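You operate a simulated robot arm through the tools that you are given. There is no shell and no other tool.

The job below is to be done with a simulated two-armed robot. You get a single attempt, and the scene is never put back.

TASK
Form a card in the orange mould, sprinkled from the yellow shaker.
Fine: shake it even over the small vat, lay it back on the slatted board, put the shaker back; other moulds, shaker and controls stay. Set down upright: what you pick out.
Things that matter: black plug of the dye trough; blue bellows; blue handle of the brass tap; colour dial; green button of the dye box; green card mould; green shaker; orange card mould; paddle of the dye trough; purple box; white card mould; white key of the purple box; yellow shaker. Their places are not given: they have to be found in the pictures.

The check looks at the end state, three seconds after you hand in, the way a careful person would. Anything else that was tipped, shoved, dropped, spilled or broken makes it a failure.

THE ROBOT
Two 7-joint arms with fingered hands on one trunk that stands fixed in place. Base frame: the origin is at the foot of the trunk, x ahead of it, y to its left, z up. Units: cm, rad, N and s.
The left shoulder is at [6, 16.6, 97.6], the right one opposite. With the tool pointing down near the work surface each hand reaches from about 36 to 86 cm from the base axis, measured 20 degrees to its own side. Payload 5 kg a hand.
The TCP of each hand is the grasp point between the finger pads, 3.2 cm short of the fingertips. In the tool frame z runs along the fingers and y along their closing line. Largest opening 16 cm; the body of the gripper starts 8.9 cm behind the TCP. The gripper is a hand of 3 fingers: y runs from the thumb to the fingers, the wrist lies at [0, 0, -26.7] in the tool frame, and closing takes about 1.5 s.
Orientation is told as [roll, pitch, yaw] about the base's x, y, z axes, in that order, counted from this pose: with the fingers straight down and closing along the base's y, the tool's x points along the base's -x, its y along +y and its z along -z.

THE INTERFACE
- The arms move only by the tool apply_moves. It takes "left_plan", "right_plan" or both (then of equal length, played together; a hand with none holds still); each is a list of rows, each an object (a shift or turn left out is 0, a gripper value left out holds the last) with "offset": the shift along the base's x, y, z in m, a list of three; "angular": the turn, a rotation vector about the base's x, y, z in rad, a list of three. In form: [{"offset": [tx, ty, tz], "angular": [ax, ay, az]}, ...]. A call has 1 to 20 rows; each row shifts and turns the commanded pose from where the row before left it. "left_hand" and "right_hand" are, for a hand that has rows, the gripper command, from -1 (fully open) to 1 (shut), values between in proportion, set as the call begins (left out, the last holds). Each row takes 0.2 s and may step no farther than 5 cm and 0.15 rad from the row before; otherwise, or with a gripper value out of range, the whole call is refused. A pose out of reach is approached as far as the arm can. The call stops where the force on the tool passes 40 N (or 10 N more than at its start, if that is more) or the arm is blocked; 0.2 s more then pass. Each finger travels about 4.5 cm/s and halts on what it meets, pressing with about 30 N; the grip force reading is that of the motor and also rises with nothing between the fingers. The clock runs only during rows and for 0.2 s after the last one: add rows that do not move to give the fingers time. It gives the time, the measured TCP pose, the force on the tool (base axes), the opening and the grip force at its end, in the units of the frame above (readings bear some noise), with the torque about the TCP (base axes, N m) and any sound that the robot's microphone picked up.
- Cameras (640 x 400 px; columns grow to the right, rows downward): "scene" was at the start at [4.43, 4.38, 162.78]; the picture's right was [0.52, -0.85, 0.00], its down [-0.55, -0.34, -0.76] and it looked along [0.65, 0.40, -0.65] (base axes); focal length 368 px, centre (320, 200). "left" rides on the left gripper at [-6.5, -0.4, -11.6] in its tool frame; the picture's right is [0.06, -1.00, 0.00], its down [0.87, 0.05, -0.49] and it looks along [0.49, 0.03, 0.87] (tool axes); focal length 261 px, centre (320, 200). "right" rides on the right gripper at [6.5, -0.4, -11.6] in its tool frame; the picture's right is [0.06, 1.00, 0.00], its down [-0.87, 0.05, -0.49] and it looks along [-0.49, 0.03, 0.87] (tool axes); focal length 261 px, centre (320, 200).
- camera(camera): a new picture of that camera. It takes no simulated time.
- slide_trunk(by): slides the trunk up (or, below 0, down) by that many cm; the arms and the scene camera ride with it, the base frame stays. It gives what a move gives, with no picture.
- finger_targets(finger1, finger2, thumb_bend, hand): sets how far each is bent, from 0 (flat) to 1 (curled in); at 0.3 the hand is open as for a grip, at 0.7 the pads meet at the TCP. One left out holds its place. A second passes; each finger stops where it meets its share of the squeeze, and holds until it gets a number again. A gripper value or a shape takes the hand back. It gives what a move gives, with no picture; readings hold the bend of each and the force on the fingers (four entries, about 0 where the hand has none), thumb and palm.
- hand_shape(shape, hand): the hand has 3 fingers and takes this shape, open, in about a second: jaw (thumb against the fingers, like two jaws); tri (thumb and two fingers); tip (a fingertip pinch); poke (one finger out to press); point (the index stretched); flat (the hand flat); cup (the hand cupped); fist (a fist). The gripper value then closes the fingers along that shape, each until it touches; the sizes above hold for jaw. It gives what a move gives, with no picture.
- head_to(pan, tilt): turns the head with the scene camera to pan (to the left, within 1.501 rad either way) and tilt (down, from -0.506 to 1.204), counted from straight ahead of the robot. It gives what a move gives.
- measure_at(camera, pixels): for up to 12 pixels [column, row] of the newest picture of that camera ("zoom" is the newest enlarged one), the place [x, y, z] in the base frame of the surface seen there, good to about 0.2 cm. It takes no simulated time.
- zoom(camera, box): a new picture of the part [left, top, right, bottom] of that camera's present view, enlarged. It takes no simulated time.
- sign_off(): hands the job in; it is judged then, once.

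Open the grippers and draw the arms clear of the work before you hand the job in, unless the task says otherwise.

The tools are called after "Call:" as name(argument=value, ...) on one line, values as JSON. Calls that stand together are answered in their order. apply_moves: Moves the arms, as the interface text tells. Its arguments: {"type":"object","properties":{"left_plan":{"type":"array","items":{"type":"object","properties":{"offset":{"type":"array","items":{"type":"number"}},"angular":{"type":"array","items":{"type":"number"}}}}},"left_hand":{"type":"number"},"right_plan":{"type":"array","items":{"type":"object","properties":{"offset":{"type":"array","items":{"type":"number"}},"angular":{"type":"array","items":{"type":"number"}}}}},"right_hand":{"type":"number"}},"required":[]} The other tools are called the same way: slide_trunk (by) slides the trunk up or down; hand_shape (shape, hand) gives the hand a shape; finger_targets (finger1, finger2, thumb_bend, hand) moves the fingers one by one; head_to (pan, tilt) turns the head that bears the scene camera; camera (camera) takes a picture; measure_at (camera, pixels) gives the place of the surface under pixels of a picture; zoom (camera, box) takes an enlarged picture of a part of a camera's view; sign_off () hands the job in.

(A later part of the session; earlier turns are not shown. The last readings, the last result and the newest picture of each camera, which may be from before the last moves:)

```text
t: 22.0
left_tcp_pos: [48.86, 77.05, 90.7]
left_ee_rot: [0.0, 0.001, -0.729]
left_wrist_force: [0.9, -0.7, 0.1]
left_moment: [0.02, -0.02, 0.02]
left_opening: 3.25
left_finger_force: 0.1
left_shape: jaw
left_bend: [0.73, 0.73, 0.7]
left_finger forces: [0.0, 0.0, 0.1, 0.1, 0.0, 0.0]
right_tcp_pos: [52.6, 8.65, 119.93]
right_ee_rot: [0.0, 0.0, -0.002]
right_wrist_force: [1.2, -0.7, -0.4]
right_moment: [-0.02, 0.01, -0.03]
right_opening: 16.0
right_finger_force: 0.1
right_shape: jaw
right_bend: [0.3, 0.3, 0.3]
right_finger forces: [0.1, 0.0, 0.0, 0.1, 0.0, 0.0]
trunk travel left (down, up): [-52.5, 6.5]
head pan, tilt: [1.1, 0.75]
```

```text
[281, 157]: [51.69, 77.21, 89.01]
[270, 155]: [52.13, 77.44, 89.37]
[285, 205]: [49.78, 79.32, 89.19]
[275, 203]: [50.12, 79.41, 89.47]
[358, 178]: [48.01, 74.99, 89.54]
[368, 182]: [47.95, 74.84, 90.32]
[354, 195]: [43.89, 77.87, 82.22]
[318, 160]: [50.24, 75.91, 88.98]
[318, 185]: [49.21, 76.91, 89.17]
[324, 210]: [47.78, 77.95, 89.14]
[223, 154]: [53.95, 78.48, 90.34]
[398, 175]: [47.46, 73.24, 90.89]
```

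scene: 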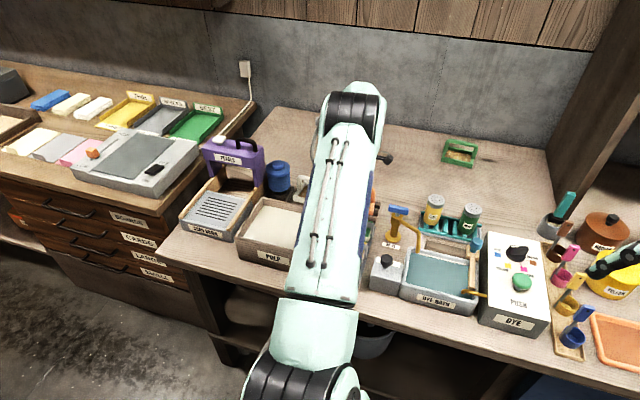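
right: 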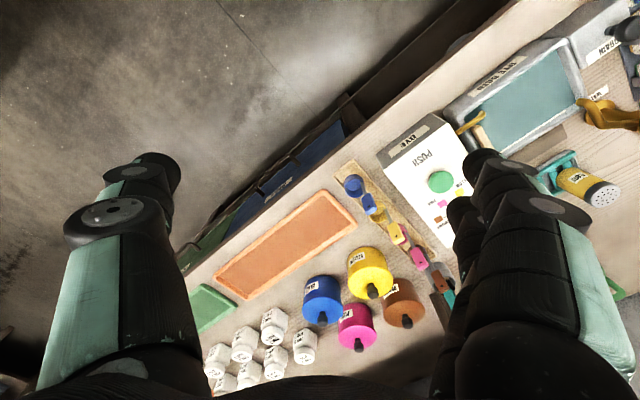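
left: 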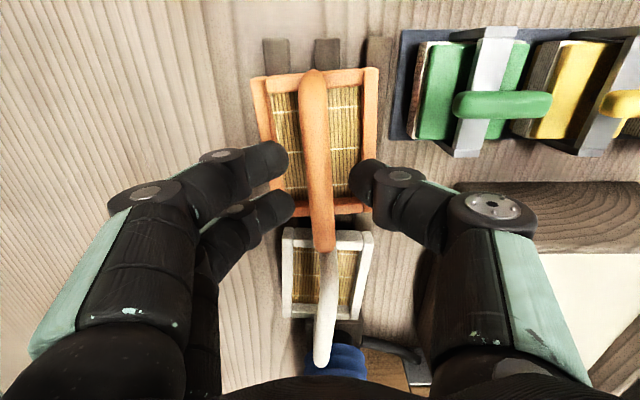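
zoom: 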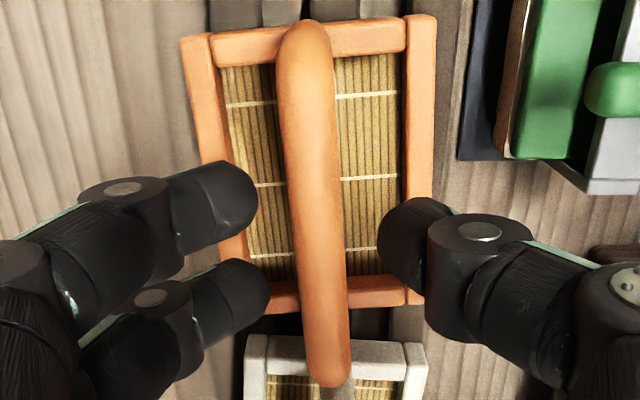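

The finger tips' upper faces (z≈89.0–89.5) are level with the bar top (89.15), so the tips will meet the bar at its middle. I close fully.

Call:
apply_moves(left_plan=[{}, {}, {}, {}, {}, {}], left_hand=1)

Call:
camera(camera="left")

Call:
zoom(camera="left", box=[220, 60, 420, 260])

```text
t: 23.4
left_tcp_pos: [48.84, 76.95, 90.72]
left_ee_rot: [0.001, 0.001, -0.73]
left_wrist_force: [0.6, -0.4, 0.4]
left_moment: [-0.04, -0.02, -0.04]
left_opening: 0.93
left_finger_force: 29.9
left_shape: jaw
left_bend: [0.71, 0.71, 0.7]
left_finger forces: [13.1, 13.1, 0.0, 0.0, 26.2, 0.1]
right_tcp_pos: [52.47, 8.67, 120.06]
right_ee_rot: [-0.001, 0.0, -0.003]
right_wrist_force: [0.4, -0.5, 0.5]
right_moment: [-0.02, 0.01, 0.02]
right_opening: 15.98
right_finger_force: 0.0
right_shape: jaw
right_bend: [0.3, 0.3, 0.3]
right_finger forces: [0.0, 0.0, 0.1, 0.0, 0.0, 0.1]
trunk travel left (down, up): [-52.5, 6.5]
head pan, tilt: [1.1, 0.75]
```

```text
taken
```

left: 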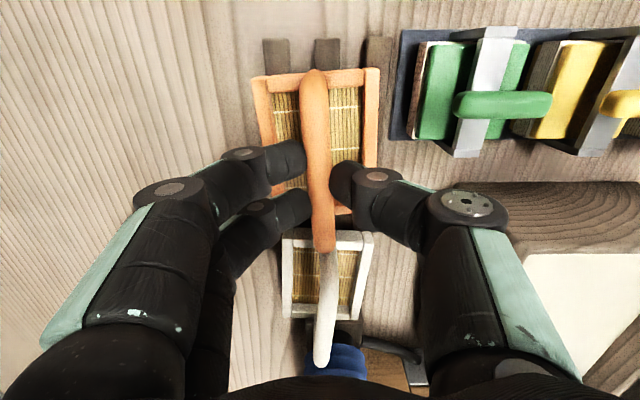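

```text
2.00 times, centred on (320, 160) of left
```

zoom: 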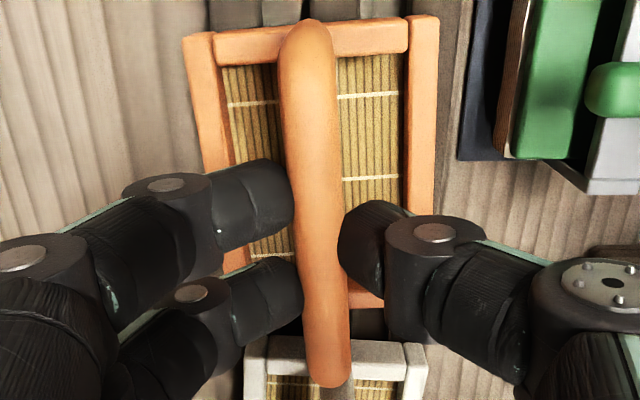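

Firm pinch: 13 N on each finger, 26 N on the thumb, and the mould has barely moved. I lift 2 cm slowly and check it hangs level.

Call:
apply_moves(left_plan=[{"offset": [0, 0, 0.005]}, {"offset": [0, 0, 0.01]}, {"offset": [0, 0, 0.01]}, {}])

Call:
camera(camera="left")

Call:
measure_at(camera="left", pixels=[[260, 85], [375, 76], [373, 130], [340, 105], [290, 105], [316, 90], [322, 240], [343, 150], [265, 130], [305, 210], [345, 205], [290, 120]])

```text
t: 24.4
left_tcp_pos: [48.88, 77.02, 93.14]
left_ee_rot: [0.0, 0.001, -0.73]
left_wrist_force: [0.4, 0.0, -0.6]
left_moment: [-0.02, 0.0, 0.03]
left_opening: 0.98
left_finger_force: 29.6
left_shape: jaw
left_bend: [0.71, 0.71, 0.7]
left_finger forces: [13.1, 13.1, 0.0, 0.0, 26.2, 0.0]
right_tcp_pos: [52.43, 8.61, 119.9]
right_ee_rot: [-0.001, -0.001, -0.002]
right_wrist_force: [0.0, -0.1, 0.2]
right_moment: [-0.03, 0.0, -0.03]
right_opening: 15.99
right_finger_force: 0.1
right_shape: jaw
right_bend: [0.3, 0.3, 0.3]
right_finger forces: [0.0, 0.0, 0.0, 0.0, 0.0, 0.1]
trunk travel left (down, up): [-52.5, 6.5]
head pan, tilt: [1.1, 0.75]
```

```text
taken
```

left: 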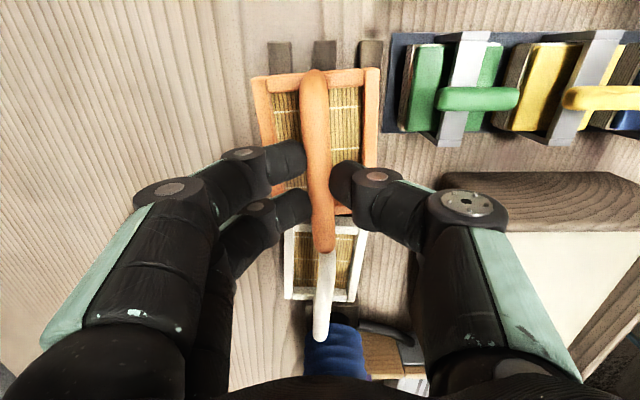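

```text
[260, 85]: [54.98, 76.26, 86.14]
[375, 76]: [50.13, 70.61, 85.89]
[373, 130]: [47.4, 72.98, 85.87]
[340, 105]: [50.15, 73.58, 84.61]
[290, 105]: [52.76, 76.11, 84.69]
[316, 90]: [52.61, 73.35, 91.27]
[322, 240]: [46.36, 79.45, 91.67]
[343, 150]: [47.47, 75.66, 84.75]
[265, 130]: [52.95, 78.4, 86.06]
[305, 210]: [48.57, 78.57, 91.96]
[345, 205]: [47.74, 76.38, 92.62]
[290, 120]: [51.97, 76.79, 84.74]
```

The mould hangs level (frame z 85.9–86.1 all round). I lift it 10 cm more, then carry it over the vat centre (23.5,72.0), aligning yaw with the vat.

Call:
apply_moves(left_plan=[{"offset": [0, 0, 0.025]}, {"offset": [0, 0, 0.03]}, {"offset": [0, 0, 0.03]}, {"offset": [-0.01, -0.002, 0.015], "angular": [0, 0, -0.01]}, {"offset": [-0.025, -0.005, 0], "angular": [0, 0, -0.01]}, {"offset": [-0.03, -0.006, 0], "angular": [0, 0, -0.01]}, {"offset": [-0.03, -0.006, 0], "angular": [0, 0, -0.008]}, {"offset": [-0.03, -0.006, 0]}, {"offset": [-0.03, -0.006, 0]}, {"offset": [-0.03, -0.006, 0]}, {"offset": [-0.03, -0.006, 0]}, {"offset": [-0.025, -0.005, 0]}, {"offset": [-0.014, -0.002, 0]}, {}, {}])

Call:
camera(camera="left")

Call:
camera(camera="scene")

```text
t: 27.6
left_tcp_pos: [23.46, 71.65, 103.16]
left_ee_rot: [0.001, 0.0, -0.768]
left_wrist_force: [-0.3, 0.2, -0.8]
left_moment: [-0.02, 0.0, 0.02]
left_opening: 0.97
left_finger_force: 30.2
left_shape: jaw
left_bend: [0.71, 0.71, 0.7]
left_finger forces: [13.1, 13.1, 0.0, 0.0, 26.1, 0.0]
right_tcp_pos: [52.54, 8.56, 120.02]
right_ee_rot: [-0.001, 0.001, -0.002]
right_wrist_force: [-0.3, 0.9, 0.3]
right_moment: [-0.02, -0.01, -0.01]
right_opening: 16.0
right_finger_force: 0.1
right_shape: jaw
right_bend: [0.3, 0.3, 0.3]
right_finger forces: [0.0, 0.0, 0.1, 0.0, 0.0, 0.0]
trunk travel left (down, up): [-52.5, 6.5]
head pan, tilt: [1.1, 0.75]
```

```text
taken
```

left: 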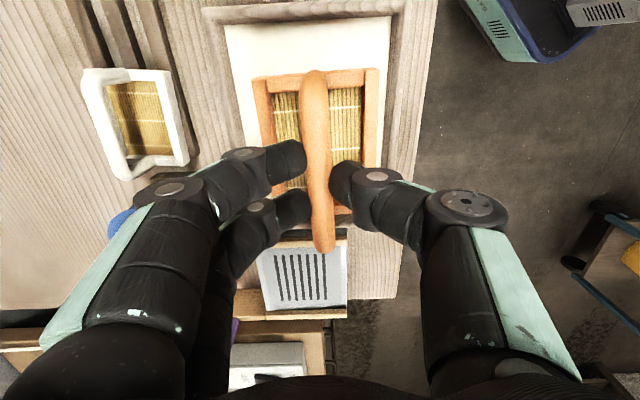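

```text
taken
```

scene: 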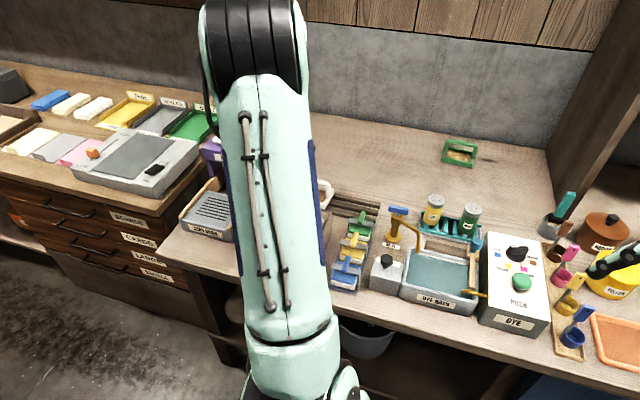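

The mould is above the vat in the left picture (pulp visible from (225,28) to (388,18)). I measure the visible pulp edges and the frame to verify clearance.

Call:
measure_at(camera="left", pixels=[[228, 30], [388, 20], [378, 165], [245, 140], [231, 80], [384, 80], [205, 12], [403, 8], [262, 85], [374, 78], [372, 160], [340, 222]])

Call:
zoom(camera="left", box=[190, 0, 430, 320])

```text
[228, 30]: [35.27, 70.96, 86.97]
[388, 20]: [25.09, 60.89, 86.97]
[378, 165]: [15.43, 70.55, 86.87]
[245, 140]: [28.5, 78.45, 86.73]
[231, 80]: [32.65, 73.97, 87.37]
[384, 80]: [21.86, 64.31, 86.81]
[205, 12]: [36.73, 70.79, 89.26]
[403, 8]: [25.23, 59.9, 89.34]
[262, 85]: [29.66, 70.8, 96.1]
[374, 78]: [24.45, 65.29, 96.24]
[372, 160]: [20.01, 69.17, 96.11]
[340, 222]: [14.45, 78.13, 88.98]
```

```text
1.25 times, centred on (310, 160) of left
```

zoom: 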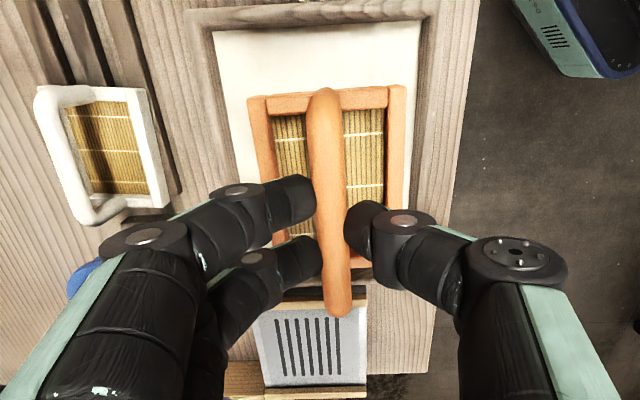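

The mould spans n 63.6–71.7 within the vat's inner 61.2–75.7, so I shift 0.6 cm to centre it and lower it so the mesh goes ~2.8 cm under the pulp surface (TCP z≈92.5), then wait.

Call:
apply_moves(left_plan=[{"offset": [0.004, 0.0045, -0.01]}, {"offset": [0, 0, -0.025]}, {"offset": [0, 0, -0.025]}, {"offset": [0, 0, -0.02]}, {"offset": [0, 0, -0.01]}, {"offset": [0, 0, -0.01]}, {"offset": [0, 0, -0.007]}, {}, {}, {}, {}])

Call:
camera(camera="left")

```text
t: 30.0
left_tcp_pos: [23.88, 72.16, 92.39]
left_ee_rot: [-0.001, 0.0, -0.768]
left_wrist_force: [-0.1, 0.9, -0.7]
left_moment: [-0.01, 0.01, -0.01]
left_opening: 0.96
left_finger_force: 30.0
left_shape: jaw
left_bend: [0.71, 0.71, 0.7]
left_finger forces: [13.1, 13.0, 0.0, 0.0, 26.1, 0.0]
right_tcp_pos: [52.51, 8.65, 120.04]
right_ee_rot: [0.0, 0.0, -0.002]
right_wrist_force: [-0.7, -0.4, -0.3]
right_moment: [0.02, -0.01, -0.03]
right_opening: 16.0
right_finger_force: 0.2
right_shape: jaw
right_bend: [0.3, 0.3, 0.3]
right_finger forces: [0.0, 0.1, 0.0, 0.0, 0.0, 0.1]
trunk travel left (down, up): [-52.5, 6.5]
head pan, tilt: [1.1, 0.75]
```

```text
taken
```

left: 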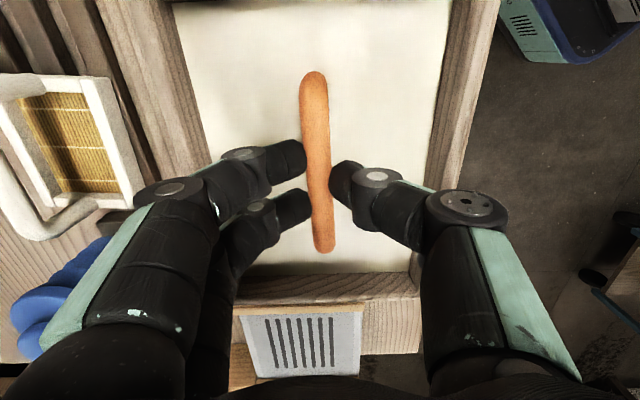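

The frame is fully submerged, only the bar at (315,160) shows. I raise it slowly and level to TCP z≈99.8 (bottom just above the rim).

Call:
apply_moves(left_plan=[{"offset": [0, 0, 0.005]}, {"offset": [0, 0, 0.006]}, {"offset": [0, 0, 0.006]}, {"offset": [0, 0, 0.006]}, {"offset": [0, 0, 0.006]}, {"offset": [0, 0, 0.006]}, {"offset": [0, 0, 0.006]}, {"offset": [0, 0, 0.006]}, {"offset": [0, 0, 0.007]}, {"offset": [0, 0, 0.01]}, {"offset": [0, 0, 0.01]}, {}, {}])

Call:
camera(camera="left")

Call:
zoom(camera="left", box=[200, 30, 430, 270])

```text
t: 32.8
left_tcp_pos: [23.98, 72.5, 99.69]
left_ee_rot: [0.0, 0.0, -0.768]
left_wrist_force: [0.1, -0.3, -0.8]
left_moment: [0.02, 0.02, -0.05]
left_opening: 0.94
left_finger_force: 29.9
left_shape: jaw
left_bend: [0.71, 0.71, 0.7]
left_finger forces: [13.0, 13.0, 0.1, 0.0, 26.1, 0.1]
right_tcp_pos: [52.48, 8.55, 120.01]
right_ee_rot: [0.001, 0.0, -0.003]
right_wrist_force: [0.5, 0.2, -0.3]
right_moment: [0.0, -0.02, -0.01]
right_opening: 15.96
right_finger_force: 0.1
right_shape: jaw
right_bend: [0.3, 0.3, 0.3]
right_finger forces: [0.1, 0.0, 0.0, 0.0, 0.0, 0.0]
trunk travel left (down, up): [-52.5, 6.5]
head pan, tilt: [1.1, 0.75]
```

```text
taken
```

left: 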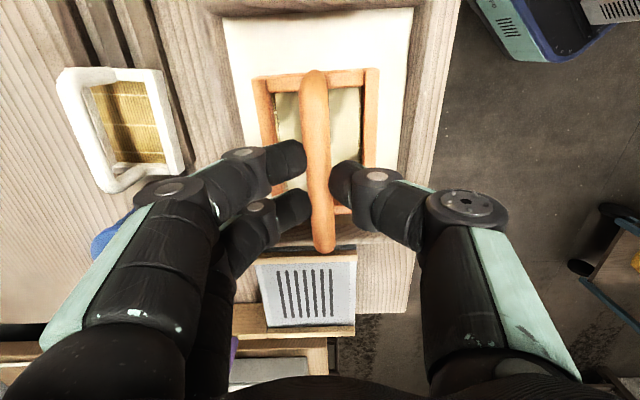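

```text
1.67 times, centred on (315, 150) of left
```

zoom: 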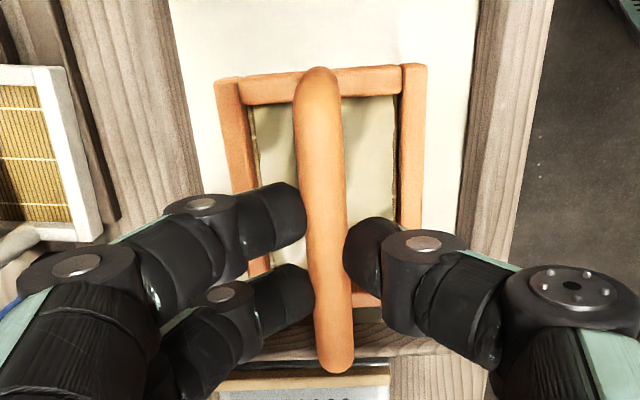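

A pale pulp layer now covers the mesh at (290,120)/(350,120). I shake it level, back and forth ±1.5 cm along both horizontal directions, staying within the vat.

Call:
apply_moves(left_plan=[{"offset": [0.0104, 0.0108, 0]}, {"offset": [-0.0208, -0.0216, 0]}, {"offset": [0.0208, 0.0216, 0]}, {"offset": [-0.0208, -0.0216, 0]}, {"offset": [0.0208, 0.0216, 0]}, {"offset": [-0.0208, -0.0216, 0]}, {"offset": [0.0208, 0.0216, 0]}, {"offset": [-0.0208, -0.0216, 0]}, {"offset": [0.0104, 0.0108, 0]}, {"offset": [-0.0108, 0.0104, 0]}, {"offset": [0.0216, -0.0208, 0]}, {"offset": [-0.0216, 0.0208, 0]}, {"offset": [0.0216, -0.0208, 0]}, {"offset": [-0.0216, 0.0208, 0]}, {"offset": [0.0216, -0.0208, 0]}, {"offset": [-0.0216, 0.0208, 0]}, {"offset": [0.0216, -0.0208, 0]}, {"offset": [-0.0108, 0.0104, 0]}, {}, {}])

Call:
camera(camera="left")

Call:
zoom(camera="left", box=[230, 50, 410, 240])

```text
t: 37.0
left_tcp_pos: [24.01, 72.49, 99.99]
left_ee_rot: [0.0, 0.0, -0.769]
left_wrist_force: [-1.1, -0.2, -0.9]
left_moment: [-0.02, 0.01, -0.01]
left_opening: 0.95
left_finger_force: 29.8
left_shape: jaw
left_bend: [0.71, 0.71, 0.7]
left_finger forces: [13.1, 13.1, 0.1, 0.1, 26.1, 0.0]
right_tcp_pos: [52.46, 8.71, 119.97]
right_ee_rot: [0.0, 0.001, -0.001]
right_wrist_force: [-0.3, 1.6, 0.6]
right_moment: [-0.05, -0.02, 0.0]
right_opening: 16.01
right_finger_force: 0.0
right_shape: jaw
right_bend: [0.3, 0.3, 0.3]
right_finger forces: [0.0, 0.0, 0.0, 0.0, 0.1, 0.0]
trunk travel left (down, up): [-52.5, 6.5]
head pan, tilt: [1.1, 0.75]
```

```text
taken
```

left: 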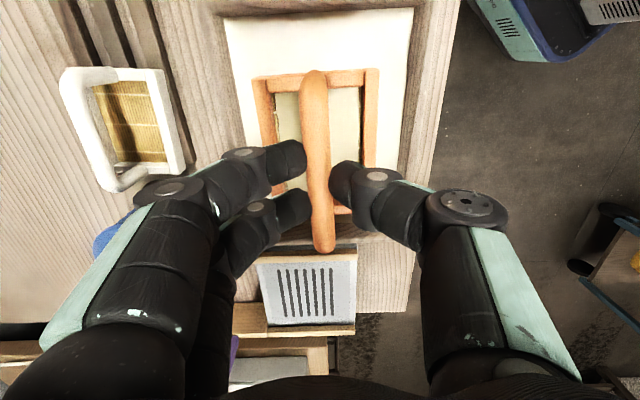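

```text
2.11 times, centred on (320, 145) of left
```

zoom: 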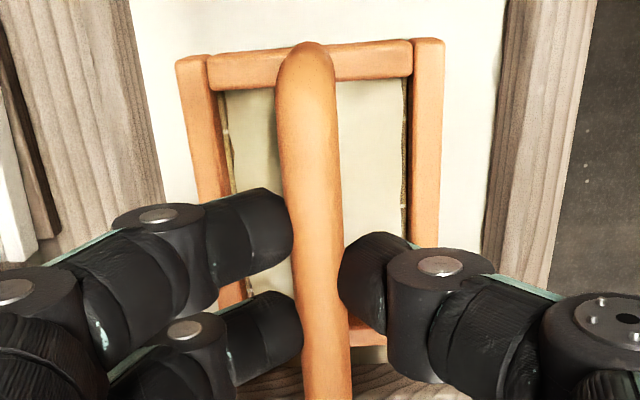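

The layer looks smoother now. I zoom closely on the two visible halves to judge evenness.

Call:
zoom(camera="left", box=[260, 75, 375, 150])

Call:
measure_at(camera="left", pixels=[[282, 100], [290, 115], [284, 135], [345, 95], [350, 110], [345, 130], [350, 150], [352, 165]])

```text
5.33 times, centred on (318, 112) of left
```

zoom: 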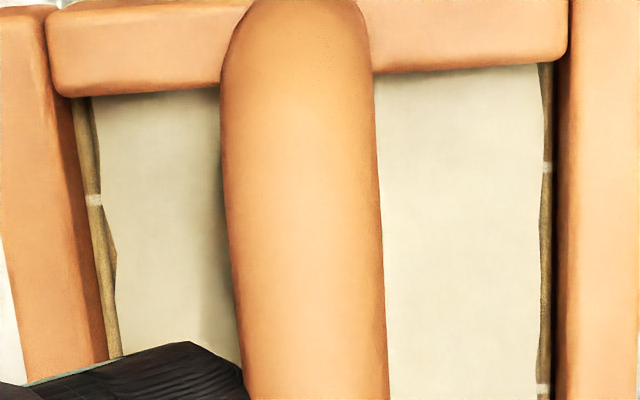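

```text
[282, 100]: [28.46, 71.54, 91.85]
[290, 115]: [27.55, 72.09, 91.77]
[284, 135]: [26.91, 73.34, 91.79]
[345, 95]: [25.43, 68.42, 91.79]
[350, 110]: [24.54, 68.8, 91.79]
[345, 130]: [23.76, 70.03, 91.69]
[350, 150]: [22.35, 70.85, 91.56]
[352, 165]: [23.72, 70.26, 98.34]
```

The sheet is flat and uniform (z 91.6–91.9, level). I let it drain a few seconds over the vat, then lift 3.5 cm.

Call:
apply_moves(left_plan=[{}, {}, {}, {}, {}, {}, {}, {}, {}, {}, {}, {}, {}, {}, {}, {}, {"offset": [0, 0, 0.012]}, {"offset": [0, 0, 0.012]}, {"offset": [0, 0, 0.011]}, {}])

Call:
camera(camera="left")

```text
t: 41.2
left_tcp_pos: [23.97, 72.49, 103.36]
left_ee_rot: [0.001, 0.0, -0.766]
left_wrist_force: [0.3, -0.1, -1.1]
left_moment: [-0.02, 0.04, 0.02]
left_opening: 0.97
left_finger_force: 30.5
left_shape: jaw
left_bend: [0.71, 0.71, 0.7]
left_finger forces: [13.0, 12.9, 0.1, 0.0, 25.9, 0.0]
right_tcp_pos: [52.66, 8.6, 120.04]
right_ee_rot: [-0.002, -0.001, -0.002]
right_wrist_force: [-0.6, 0.6, 0.3]
right_moment: [0.01, 0.0, 0.01]
right_opening: 15.99
right_finger_force: 0.1
right_shape: jaw
right_bend: [0.3, 0.3, 0.3]
right_finger forces: [0.0, 0.0, 0.0, 0.0, 0.0, 0.0]
trunk travel left (down, up): [-52.5, 6.5]
head pan, tilt: [1.1, 0.75]
```

```text
taken
```

left: 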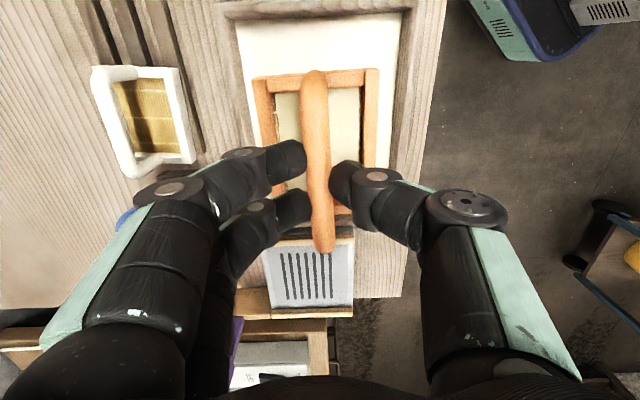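

Carrying the mould level back above the slatted board at (48.8,76.5), keeping z≈103.

Call:
apply_moves(left_plan=[{"offset": [0.008, 0.0013, 0]}, {"offset": [0.015, 0.0024, 0]}, {"offset": [0.022, 0.0035, 0]}, {"offset": [0.025, 0.004, 0]}, {"offset": [0.027, 0.0042, 0]}, {"offset": [0.027, 0.0042, 0]}, {"offset": [0.027, 0.0042, 0]}, {"offset": [0.027, 0.0042, 0]}, {"offset": [0.025, 0.004, 0]}, {"offset": [0.022, 0.0035, 0]}, {"offset": [0.015, 0.0024, 0]}, {"offset": [0.0085, 0.0016, 0]}, {}, {}])

Call:
camera(camera="left")

```text
t: 44.2
left_tcp_pos: [48.72, 76.38, 103.06]
left_ee_rot: [-0.001, -0.001, -0.769]
left_wrist_force: [-0.7, -0.6, -0.8]
left_moment: [-0.01, -0.02, -0.03]
left_opening: 0.98
left_finger_force: 30.1
left_shape: jaw
left_bend: [0.71, 0.71, 0.7]
left_finger forces: [13.0, 13.0, 0.0, 0.1, 25.9, 0.1]
right_tcp_pos: [52.44, 8.72, 120.09]
right_ee_rot: [0.0, 0.001, -0.001]
right_wrist_force: [1.3, -0.4, 0.5]
right_moment: [-0.02, -0.01, 0.02]
right_opening: 15.99
right_finger_force: 0.0
right_shape: jaw
right_bend: [0.3, 0.3, 0.3]
right_finger forces: [0.0, 0.0, 0.0, 0.1, 0.0, 0.0]
trunk travel left (down, up): [-52.5, 6.5]
head pan, tilt: [1.1, 0.75]
```

```text
taken
```

left: 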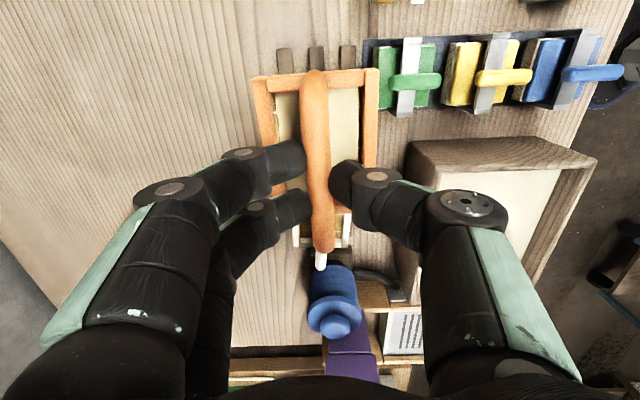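

Now above the board, aligned. I lower to z≈91.5 and check before touching down.

Call:
apply_moves(left_plan=[{"offset": [0.0005, 0.0005, -0.015]}, {"offset": [0, 0, -0.025]}, {"offset": [0, 0, -0.025]}, {"offset": [0, 0, -0.025]}, {"offset": [0, 0, -0.015]}, {"offset": [0, 0, -0.01]}, {}])

Call:
camera(camera="left")

Call:
zoom(camera="left", box=[220, 40, 420, 340])

```text
t: 45.8
left_tcp_pos: [48.99, 76.23, 91.84]
left_ee_rot: [0.0, 0.0, -0.768]
left_wrist_force: [0.1, -0.4, -0.5]
left_moment: [-0.03, 0.01, -0.01]
left_opening: 0.94
left_finger_force: 29.7
left_shape: jaw
left_bend: [0.71, 0.71, 0.7]
left_finger forces: [13.0, 12.9, 0.0, 0.0, 25.9, 0.1]
right_tcp_pos: [52.5, 8.63, 120.05]
right_ee_rot: [-0.001, -0.001, -0.001]
right_wrist_force: [-0.3, 0.1, 0.7]
right_moment: [0.0, 0.01, 0.02]
right_opening: 16.0
right_finger_force: 0.1
right_shape: jaw
right_bend: [0.3, 0.3, 0.3]
right_finger forces: [0.1, 0.0, 0.1, 0.1, 0.1, 0.1]
trunk travel left (down, up): [-52.5, 6.5]
head pan, tilt: [1.1, 0.75]
```

```text
taken
```

left: 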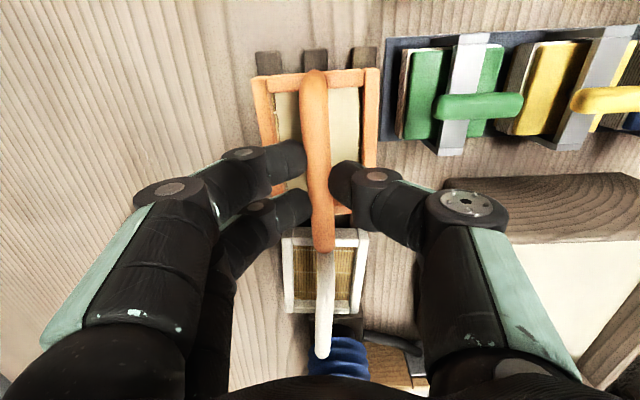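

```text
1.33 times, centred on (320, 190) of left
```

zoom: 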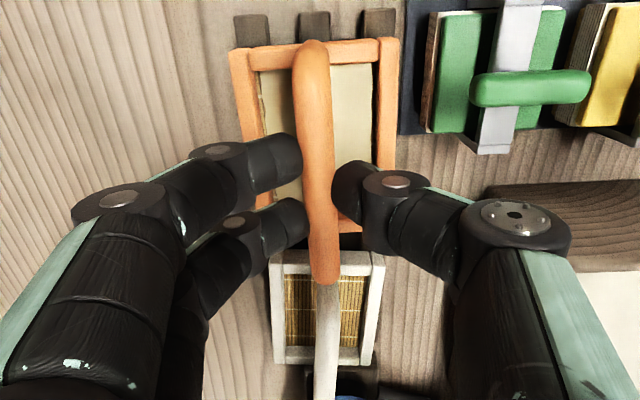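

Everything aligned; I lower the last ~1.1 cm in small steps, watching the force.

Call:
apply_moves(left_plan=[{"offset": [0, 0, -0.005]}, {"offset": [0, 0, -0.004]}, {"offset": [0, 0, -0.002]}, {}])

```text
t: 46.8
left_tcp_pos: [48.88, 76.4, 90.69]
left_ee_rot: [-0.001, 0.0, -0.767]
left_wrist_force: [0.7, -0.1, -0.8]
left_moment: [0.0, -0.01, 0.0]
left_opening: 0.93
left_finger_force: 30.3
left_shape: jaw
left_bend: [0.71, 0.71, 0.7]
left_finger forces: [12.9, 13.1, 0.0, 0.0, 26.0, 0.0]
right_tcp_pos: [52.55, 8.65, 120.05]
right_ee_rot: [0.0, -0.001, -0.001]
right_wrist_force: [-0.2, -0.5, 0.1]
right_moment: [0.02, -0.06, -0.01]
right_opening: 16.0
right_finger_force: 0.0
right_shape: jaw
right_bend: [0.3, 0.3, 0.3]
right_finger forces: [0.0, 0.0, 0.0, 0.0, 0.0, 0.1]
trunk travel left (down, up): [-52.5, 6.5]
head pan, tilt: [1.1, 0.75]
```

No contact force yet at z 90.69; I lower in 1 mm steps a little more and read the force.

Call:
apply_moves(left_plan=[{"offset": [0, 0, -0.001]}, {}])

Call:
measure_at(camera="left", pixels=[[265, 85], [374, 78]])

Call:
camera(camera="left")

Call:
measure_at(camera="left", pixels=[[265, 85], [374, 80], [372, 140], [345, 110], [290, 110], [270, 55], [380, 50]])

```text
t: 47.4
left_tcp_pos: [48.81, 76.36, 90.57]
left_ee_rot: [0.001, 0.0, -0.768]
left_wrist_force: [0.8, 0.6, 0.5]
left_moment: [0.01, -0.02, 0.01]
left_opening: 0.96
left_finger_force: 29.8
left_shape: jaw
left_bend: [0.71, 0.71, 0.7]
left_finger forces: [13.4, 13.3, 0.0, 0.0, 26.3, 0.1]
right_tcp_pos: [52.6, 8.66, 120.18]
right_ee_rot: [0.001, 0.0, -0.001]
right_wrist_force: [0.9, -0.3, -0.6]
right_moment: [-0.01, 0.0, -0.01]
right_opening: 16.0
right_finger_force: 0.0
right_shape: jaw
right_bend: [0.3, 0.3, 0.3]
right_finger forces: [0.0, 0.0, 0.0, 0.0, 0.0, 0.0]
trunk travel left (down, up): [-52.5, 6.5]
head pan, tilt: [1.1, 0.75]
```

```text
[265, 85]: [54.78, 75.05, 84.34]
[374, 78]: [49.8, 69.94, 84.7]
```

```text
taken
```

left: 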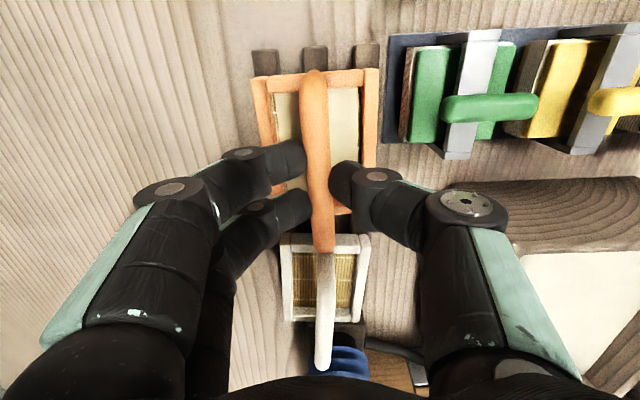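

```text
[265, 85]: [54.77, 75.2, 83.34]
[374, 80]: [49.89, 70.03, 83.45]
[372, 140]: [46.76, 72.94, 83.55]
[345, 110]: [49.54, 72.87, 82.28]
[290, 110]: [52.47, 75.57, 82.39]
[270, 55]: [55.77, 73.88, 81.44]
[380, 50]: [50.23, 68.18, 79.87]
```

The frame top reads 83.3–83.5, the same as when resting on the slats. I open the fingers to about 7 cm and check.

Call:
apply_moves(left_plan=[{}, {}, {}, {}, {}], left_hand=0.1)

Call:
camera(camera="left")

```text
t: 48.6
left_tcp_pos: [48.73, 76.36, 90.55]
left_ee_rot: [0.0, 0.0, -0.769]
left_wrist_force: [0.4, 0.5, 0.1]
left_moment: [0.02, 0.0, 0.0]
left_opening: 7.14
left_finger_force: 0.0
left_shape: jaw
left_bend: [0.73, 0.73, 0.7]
left_finger forces: [0.0, 0.0, 0.1, 0.1, 0.1, 0.0]
right_tcp_pos: [52.64, 8.65, 120.0]
right_ee_rot: [0.0, 0.001, -0.003]
right_wrist_force: [0.1, 1.1, 0.0]
right_moment: [-0.01, 0.01, 0.0]
right_opening: 15.98
right_finger_force: 0.0
right_shape: jaw
right_bend: [0.3, 0.3, 0.3]
right_finger forces: [0.0, 0.1, 0.1, 0.0, 0.0, 0.0]
trunk travel left (down, up): [-52.5, 6.5]
head pan, tilt: [1.1, 0.75]
```

```text
taken
```

left: 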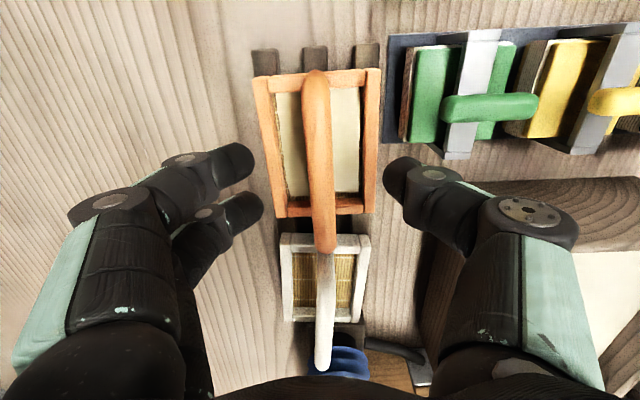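

The mould rests on the slats with an even sheet, released. Before moving on I measure the finger joints in this picture to learn the hand's true width for planning the shaker grasp.

Call:
measure_at(camera="left", pixels=[[105, 203], [185, 159], [235, 158], [75, 210], [520, 210], [575, 225], [432, 175], [395, 175], [30, 330], [590, 370], [205, 212], [250, 210]])

Call:
apply_moves(left_plan=[{"offset": [0, 0, 0.02]}, {"offset": [0, 0, 0.04]}, {"offset": [0, 0, 0.04]}, {"offset": [0, 0, 0.04]}, {"offset": [0, 0, 0.04]}, {}])

Call:
camera(camera="left")

```text
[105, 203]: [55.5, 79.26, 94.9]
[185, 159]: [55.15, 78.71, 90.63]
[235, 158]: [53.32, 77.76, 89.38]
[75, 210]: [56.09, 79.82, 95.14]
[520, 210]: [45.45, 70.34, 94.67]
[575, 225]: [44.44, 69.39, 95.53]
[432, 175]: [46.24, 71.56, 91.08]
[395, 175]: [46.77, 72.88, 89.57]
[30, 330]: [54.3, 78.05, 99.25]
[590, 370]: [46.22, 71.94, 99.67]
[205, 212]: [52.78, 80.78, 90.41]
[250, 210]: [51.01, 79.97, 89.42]
```

```text
t: 50.0
left_tcp_pos: [48.84, 76.23, 108.26]
left_ee_rot: [0.0, 0.0, -0.768]
left_wrist_force: [0.3, 0.7, -1.4]
left_moment: [-0.01, -0.01, -0.02]
left_opening: 7.11
left_finger_force: 0.0
left_shape: jaw
left_bend: [0.73, 0.73, 0.7]
left_finger forces: [0.0, 0.0, 0.0, 0.0, 0.0, 0.0]
right_tcp_pos: [52.63, 8.65, 119.98]
right_ee_rot: [0.0, 0.0, -0.003]
right_wrist_force: [0.3, 0.5, -0.1]
right_moment: [0.02, -0.02, 0.0]
right_opening: 16.01
right_finger_force: 0.0
right_shape: jaw
right_bend: [0.3, 0.3, 0.3]
right_finger forces: [0.1, 0.0, 0.1, 0.0, 0.1, 0.0]
trunk travel left (down, up): [-52.5, 6.5]
head pan, tilt: [1.1, 0.75]
```

```text
taken
```

left: 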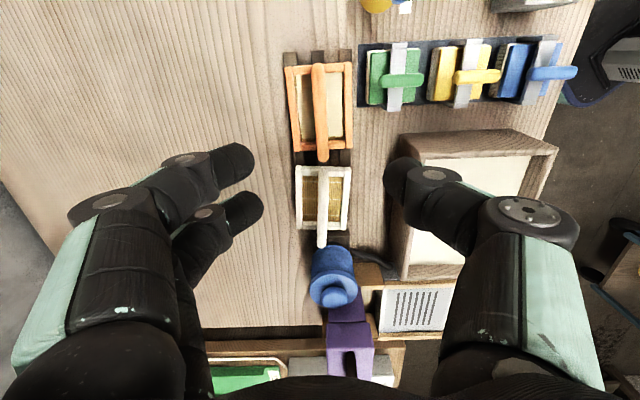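

Finger joints reach ±6.8 cm sideways at TCP level. Now I take fresh scene pictures of the shaker area at (435,210) and zoom for precise measuring.

Call:
camera(camera="scene")

Call:
zoom(camera="scene", box=[380, 180, 500, 260])

```text
taken
```

scene: 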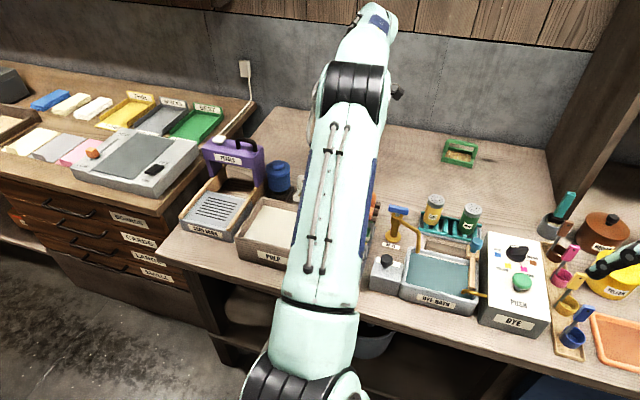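

```text
5.00 times, centred on (440, 220) of scene
```

zoom: 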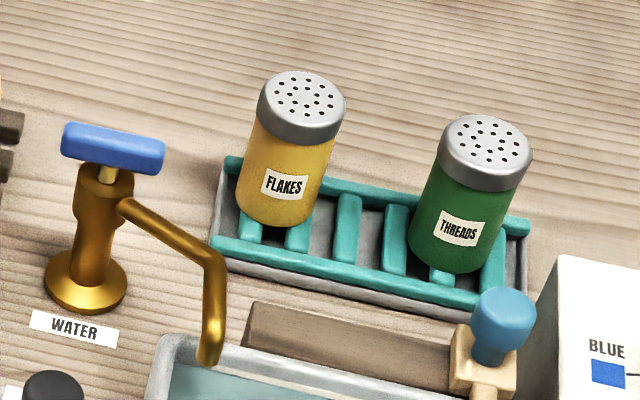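

The yellow shaker (FLAKES) stands on the teal rack at zoom (290,150), green (THREADS) beside. I measure its cap, body and the nearby tap and paddle knob.

Call:
measure_at(camera="zoom", pixels=[[303, 97], [261, 100], [343, 97], [308, 75], [300, 120], [301, 135], [290, 165], [273, 218], [485, 140], [440, 250], [320, 190], [250, 235]])

Call:
measure_at(camera="zoom", pixels=[[113, 145], [67, 135], [160, 155], [215, 262], [210, 350], [170, 225], [503, 300], [470, 365], [350, 330], [230, 165], [500, 225], [350, 275]])

```text
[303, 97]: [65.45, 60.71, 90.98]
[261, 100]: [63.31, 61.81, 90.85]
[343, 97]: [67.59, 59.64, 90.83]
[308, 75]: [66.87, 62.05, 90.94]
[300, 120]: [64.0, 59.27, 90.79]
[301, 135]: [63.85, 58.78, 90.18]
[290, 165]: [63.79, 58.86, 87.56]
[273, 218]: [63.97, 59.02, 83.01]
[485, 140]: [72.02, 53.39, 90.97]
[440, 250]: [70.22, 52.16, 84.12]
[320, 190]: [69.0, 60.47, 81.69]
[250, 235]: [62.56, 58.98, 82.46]
```

```text
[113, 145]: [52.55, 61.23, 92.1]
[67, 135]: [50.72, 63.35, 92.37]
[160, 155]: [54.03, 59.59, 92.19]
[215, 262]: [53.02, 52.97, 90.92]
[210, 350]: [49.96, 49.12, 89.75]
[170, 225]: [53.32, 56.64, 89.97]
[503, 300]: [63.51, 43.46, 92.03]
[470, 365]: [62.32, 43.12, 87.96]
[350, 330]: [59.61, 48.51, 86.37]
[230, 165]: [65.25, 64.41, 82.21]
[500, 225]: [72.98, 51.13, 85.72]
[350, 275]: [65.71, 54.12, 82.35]
```

Yellow shaker: axis at (65.45,60.7), radius ≈2.45, z 82–91; the tap handle tops out at z≈92.4. I plan to grasp it with the hand heading +x, pitched 45° down, then invert it by rolling about the tool axis, so I first test that wrist motion in free air.

Call:
apply_moves(left_plan=[{"offset": [0, -0.01, 0.02], "angular": [0, 0, 0.128]}, {"offset": [0, -0.02, 0.02], "angular": [0, 0, 0.128]}, {"offset": [0, -0.02, 0.02], "angular": [0, 0, 0.128]}, {"offset": [0, -0.02, 0.02], "angular": [0, 0, 0.128]}, {"offset": [0, -0.02, 0.02], "angular": [0, 0, 0.128]}, {"offset": [0, -0.02, 0], "angular": [0, 0, 0.128]}, {"offset": [0, 0, 0], "angular": [0, -0.131, 0]}, {"offset": [0, 0, 0], "angular": [0, -0.131, 0]}, {"offset": [0, 0, 0], "angular": [0, -0.131, 0]}, {"offset": [0, 0, 0], "angular": [0, -0.131, 0]}, {"offset": [0, 0, 0], "angular": [0, -0.131, 0]}, {"offset": [0, 0, 0], "angular": [0, -0.13, 0]}, {}, {}])

Call:
camera(camera="left")

Call:
camera(camera="scene")

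```text
t: 53.0
left_tcp_pos: [48.67, 65.39, 118.61]
left_ee_rot: [-0.001, -0.785, 0.001]
left_wrist_force: [0.3, -0.1, -0.2]
left_moment: [0.0, 0.0, 0.03]
left_opening: 7.17
left_finger_force: 0.0
left_shape: jaw
left_bend: [0.73, 0.73, 0.7]
left_finger forces: [0.0, 0.1, 0.0, 0.0, 0.0, 0.0]
right_tcp_pos: [52.51, 8.66, 119.95]
right_ee_rot: [0.0, 0.0, -0.002]
right_wrist_force: [-0.2, -0.2, 0.0]
right_moment: [0.02, -0.01, 0.0]
right_opening: 15.96
right_finger_force: 0.1
right_shape: jaw
right_bend: [0.3, 0.3, 0.3]
right_finger forces: [0.0, 0.0, 0.1, 0.0, 0.0, 0.0]
trunk travel left (down, up): [-52.5, 6.5]
head pan, tilt: [1.1, 0.75]
```

```text
taken
```

left: 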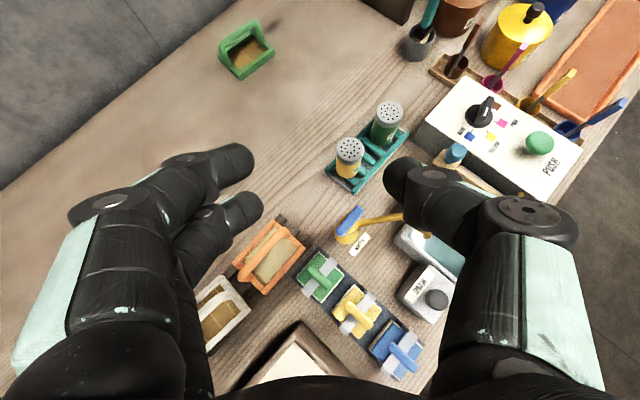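

```text
taken
```

scene: 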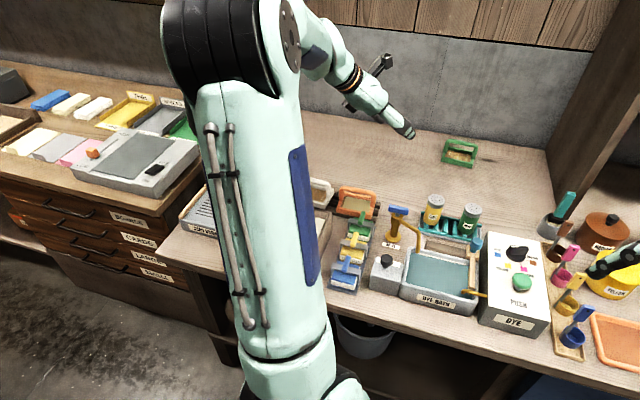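

The 45° pose works. Next test: pitch to horizontal, then roll about +x and see how far the wrist follows.

Call:
apply_moves(left_plan=[{"angular": [0, -0.131, 0]}, {"angular": [0, -0.131, 0]}, {"angular": [0, -0.131, 0]}, {"angular": [0, -0.131, 0]}, {"angular": [0, -0.131, 0]}, {"angular": [0, -0.13, 0]}, {}, {"angular": [0.15, 0, 0]}, {"angular": [0.15, 0, 0]}, {"angular": [0.15, 0, 0]}, {"angular": [0.15, 0, 0]}, {"angular": [0.15, 0, 0]}, {"angular": [0.15, 0, 0]}, {"angular": [0.15, 0, 0]}, {"angular": [0.15, 0, 0]}, {"angular": [0.15, 0, 0]}, {"angular": [0.15, 0, 0]}, {}, {}])

Call:
camera(camera="scene")

```text
t: 57.0
left_tcp_pos: [48.75, 65.37, 118.71]
left_ee_rot: [1.57, -0.068, -1.571]
left_wrist_force: [-0.2, 0.0, -0.3]
left_moment: [-0.01, -0.01, -0.01]
left_opening: 7.16
left_finger_force: 0.1
left_shape: jaw
left_bend: [0.73, 0.73, 0.7]
left_finger forces: [0.0, 0.0, 0.1, 0.1, 0.0, 0.0]
right_tcp_pos: [52.61, 8.48, 119.9]
right_ee_rot: [0.001, 0.001, -0.001]
right_wrist_force: [-0.6, 0.1, 0.3]
right_moment: [0.04, 0.03, -0.03]
right_opening: 16.0
right_finger_force: 0.1
right_shape: jaw
right_bend: [0.3, 0.3, 0.3]
right_finger forces: [0.0, 0.0, 0.1, 0.1, 0.1, 0.1]
trunk travel left (down, up): [-52.5, 6.5]
head pan, tilt: [1.1, 0.75]
```

```text
taken
```

scene: 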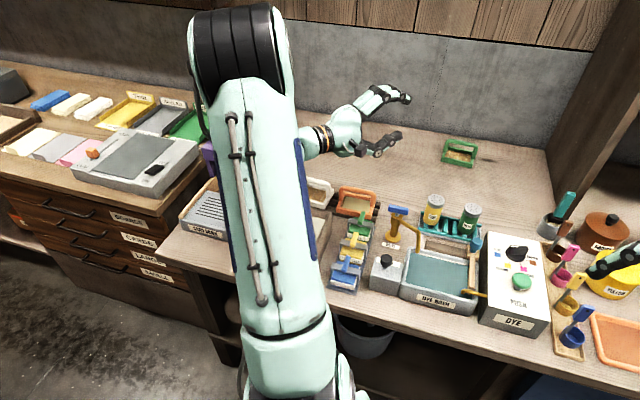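

Roll of +1.5 rad is reached exactly. I continue another 1.64 rad to full inversion.

Call:
apply_moves(left_plan=[{"angular": [0.15, 0, 0]}, {"angular": [0.15, 0, 0]}, {"angular": [0.15, 0, 0]}, {"angular": [0.15, 0, 0]}, {"angular": [0.15, 0, 0]}, {"angular": [0.15, 0, 0]}, {"angular": [0.15, 0, 0]}, {"angular": [0.15, 0, 0]}, {"angular": [0.15, 0, 0]}, {"angular": [0.15, 0, 0]}, {"angular": [0.14, 0, 0]}, {}, {}])

Call:
camera(camera="scene")

Call:
camera(camera="left")

```text
t: 59.8
left_tcp_pos: [48.66, 65.32, 118.57]
left_ee_rot: [1.57, -0.071, -1.57]
left_wrist_force: [-0.1, 0.1, -0.4]
left_moment: [0.0, 0.0, 0.01]
left_opening: 7.16
left_finger_force: 0.1
left_shape: jaw
left_bend: [0.73, 0.73, 0.7]
left_finger forces: [0.1, 0.0, 0.0, 0.1, 0.1, 0.0]
left hand out of reach, approached as far as the arm can: row 1, 2, 3, 4, 5, 6, 7, 8, 9, 10, 11
right_tcp_pos: [52.46, 8.67, 120.11]
right_ee_rot: [0.0, -0.001, -0.001]
right_wrist_force: [0.7, 0.6, -0.2]
right_moment: [0.0, 0.0, -0.04]
right_opening: 15.99
right_finger_force: 0.1
right_shape: jaw
right_bend: [0.3, 0.3, 0.3]
right_finger forces: [0.0, 0.1, 0.0, 0.0, 0.0, 0.0]
trunk travel left (down, up): [-52.5, 6.5]
head pan, tilt: [1.1, 0.75]
```

```text
taken
```

scene: 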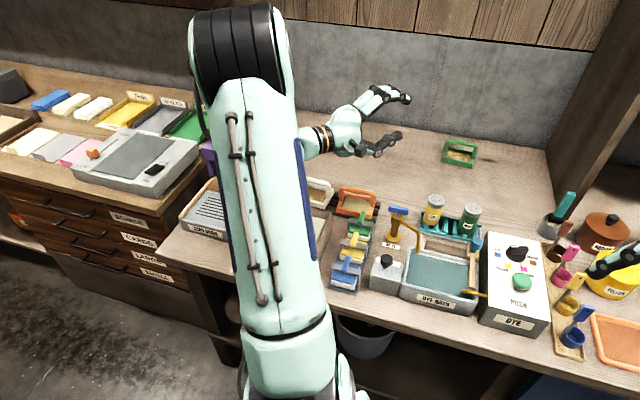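

```text
taken
```

left: 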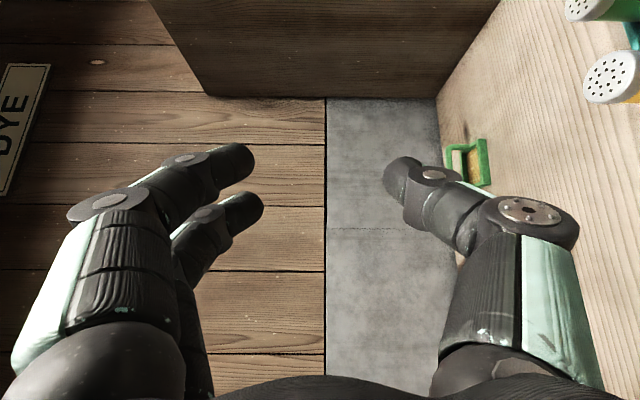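

The wrist stops at +1.5 rad. I roll back the other way to test the negative range.

Call:
apply_moves(left_plan=[{"angular": [-0.15, 0, 0]}, {"angular": [-0.15, 0, 0]}, {"angular": [-0.15, 0, 0]}, {"angular": [-0.15, 0, 0]}, {"angular": [-0.15, 0, 0]}, {"angular": [-0.15, 0, 0]}, {"angular": [-0.15, 0, 0]}, {"angular": [-0.15, 0, 0]}, {"angular": [-0.15, 0, 0]}, {"angular": [-0.15, 0, 0]}, {}])

```text
t: 62.2
left_tcp_pos: [48.78, 65.38, 118.51]
left_ee_rot: [-1.578, -1.57, 1.578]
left_wrist_force: [-0.1, 0.3, 0.3]
left_moment: [-0.01, -0.01, -0.02]
left_opening: 7.17
left_finger_force: 0.0
left_shape: jaw
left_bend: [0.73, 0.73, 0.7]
left_finger forces: [0.0, 0.0, 0.0, 0.0, 0.1, 0.2]
right_tcp_pos: [52.59, 8.57, 120.01]
right_ee_rot: [0.001, 0.001, -0.002]
right_wrist_force: [0.3, -0.5, -0.7]
right_moment: [0.02, 0.01, -0.01]
right_opening: 16.0
right_finger_force: 0.1
right_shape: jaw
right_bend: [0.3, 0.3, 0.3]
right_finger forces: [0.1, 0.0, 0.0, 0.0, 0.0, 0.1]
trunk travel left (down, up): [-52.5, 6.5]
head pan, tilt: [1.1, 0.75]
```

It is back at roll 0. Continuing the roll in the negative direction in steps.

Call:
apply_moves(left_plan=[{"angular": [-0.15, 0, 0]}, {"angular": [-0.15, 0, 0]}, {"angular": [-0.15, 0, 0]}, {"angular": [-0.15, 0, 0]}, {"angular": [-0.15, 0, 0]}, {"angular": [-0.15, 0, 0]}, {"angular": [-0.15, 0, 0]}, {"angular": [-0.15, 0, 0]}, {"angular": [-0.15, 0, 0]}, {"angular": [-0.15, 0, 0]}, {"angular": [-0.15, 0, 0]}, {"angular": [-0.15, 0, 0]}, {"angular": [-0.15, 0, 0]}, {"angular": [-0.15, 0, 0]}, {"angular": [-0.15, 0, 0]}, {"angular": [-0.15, 0, 0]}, {"angular": [-0.15, 0, 0]}, {"angular": [-0.15, 0, 0]}, {}])

Call:
camera(camera="scene")

```text
t: 66.2
left_tcp_pos: [48.79, 65.39, 118.64]
left_ee_rot: [-1.572, 1.131, 1.571]
left_wrist_force: [0.6, 0.4, -0.1]
left_moment: [-0.03, 0.0, 0.01]
left_opening: 7.14
left_finger_force: 0.0
left_shape: jaw
left_bend: [0.73, 0.73, 0.7]
left_finger forces: [0.0, 0.0, 0.1, 0.1, 0.0, 0.1]
right_tcp_pos: [52.59, 8.61, 120.08]
right_ee_rot: [0.0, 0.002, -0.002]
right_wrist_force: [0.2, -0.1, -0.7]
right_moment: [-0.04, 0.0, 0.03]
right_opening: 16.02
right_finger_force: 0.1
right_shape: jaw
right_bend: [0.3, 0.3, 0.3]
right_finger forces: [0.0, 0.0, 0.0, 0.0, 0.0, 0.1]
trunk travel left (down, up): [-52.5, 6.5]
head pan, tilt: [1.1, 0.75]
```

```text
taken
```

scene: 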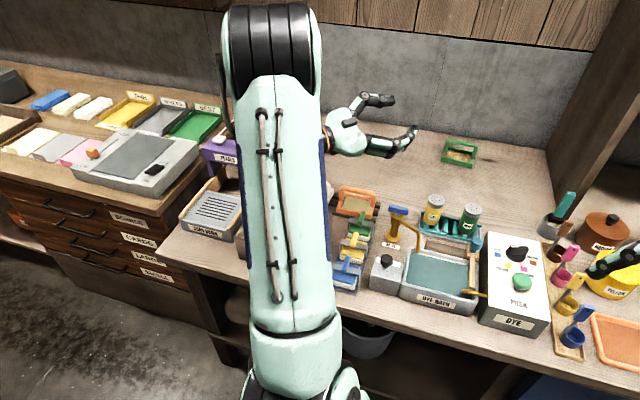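

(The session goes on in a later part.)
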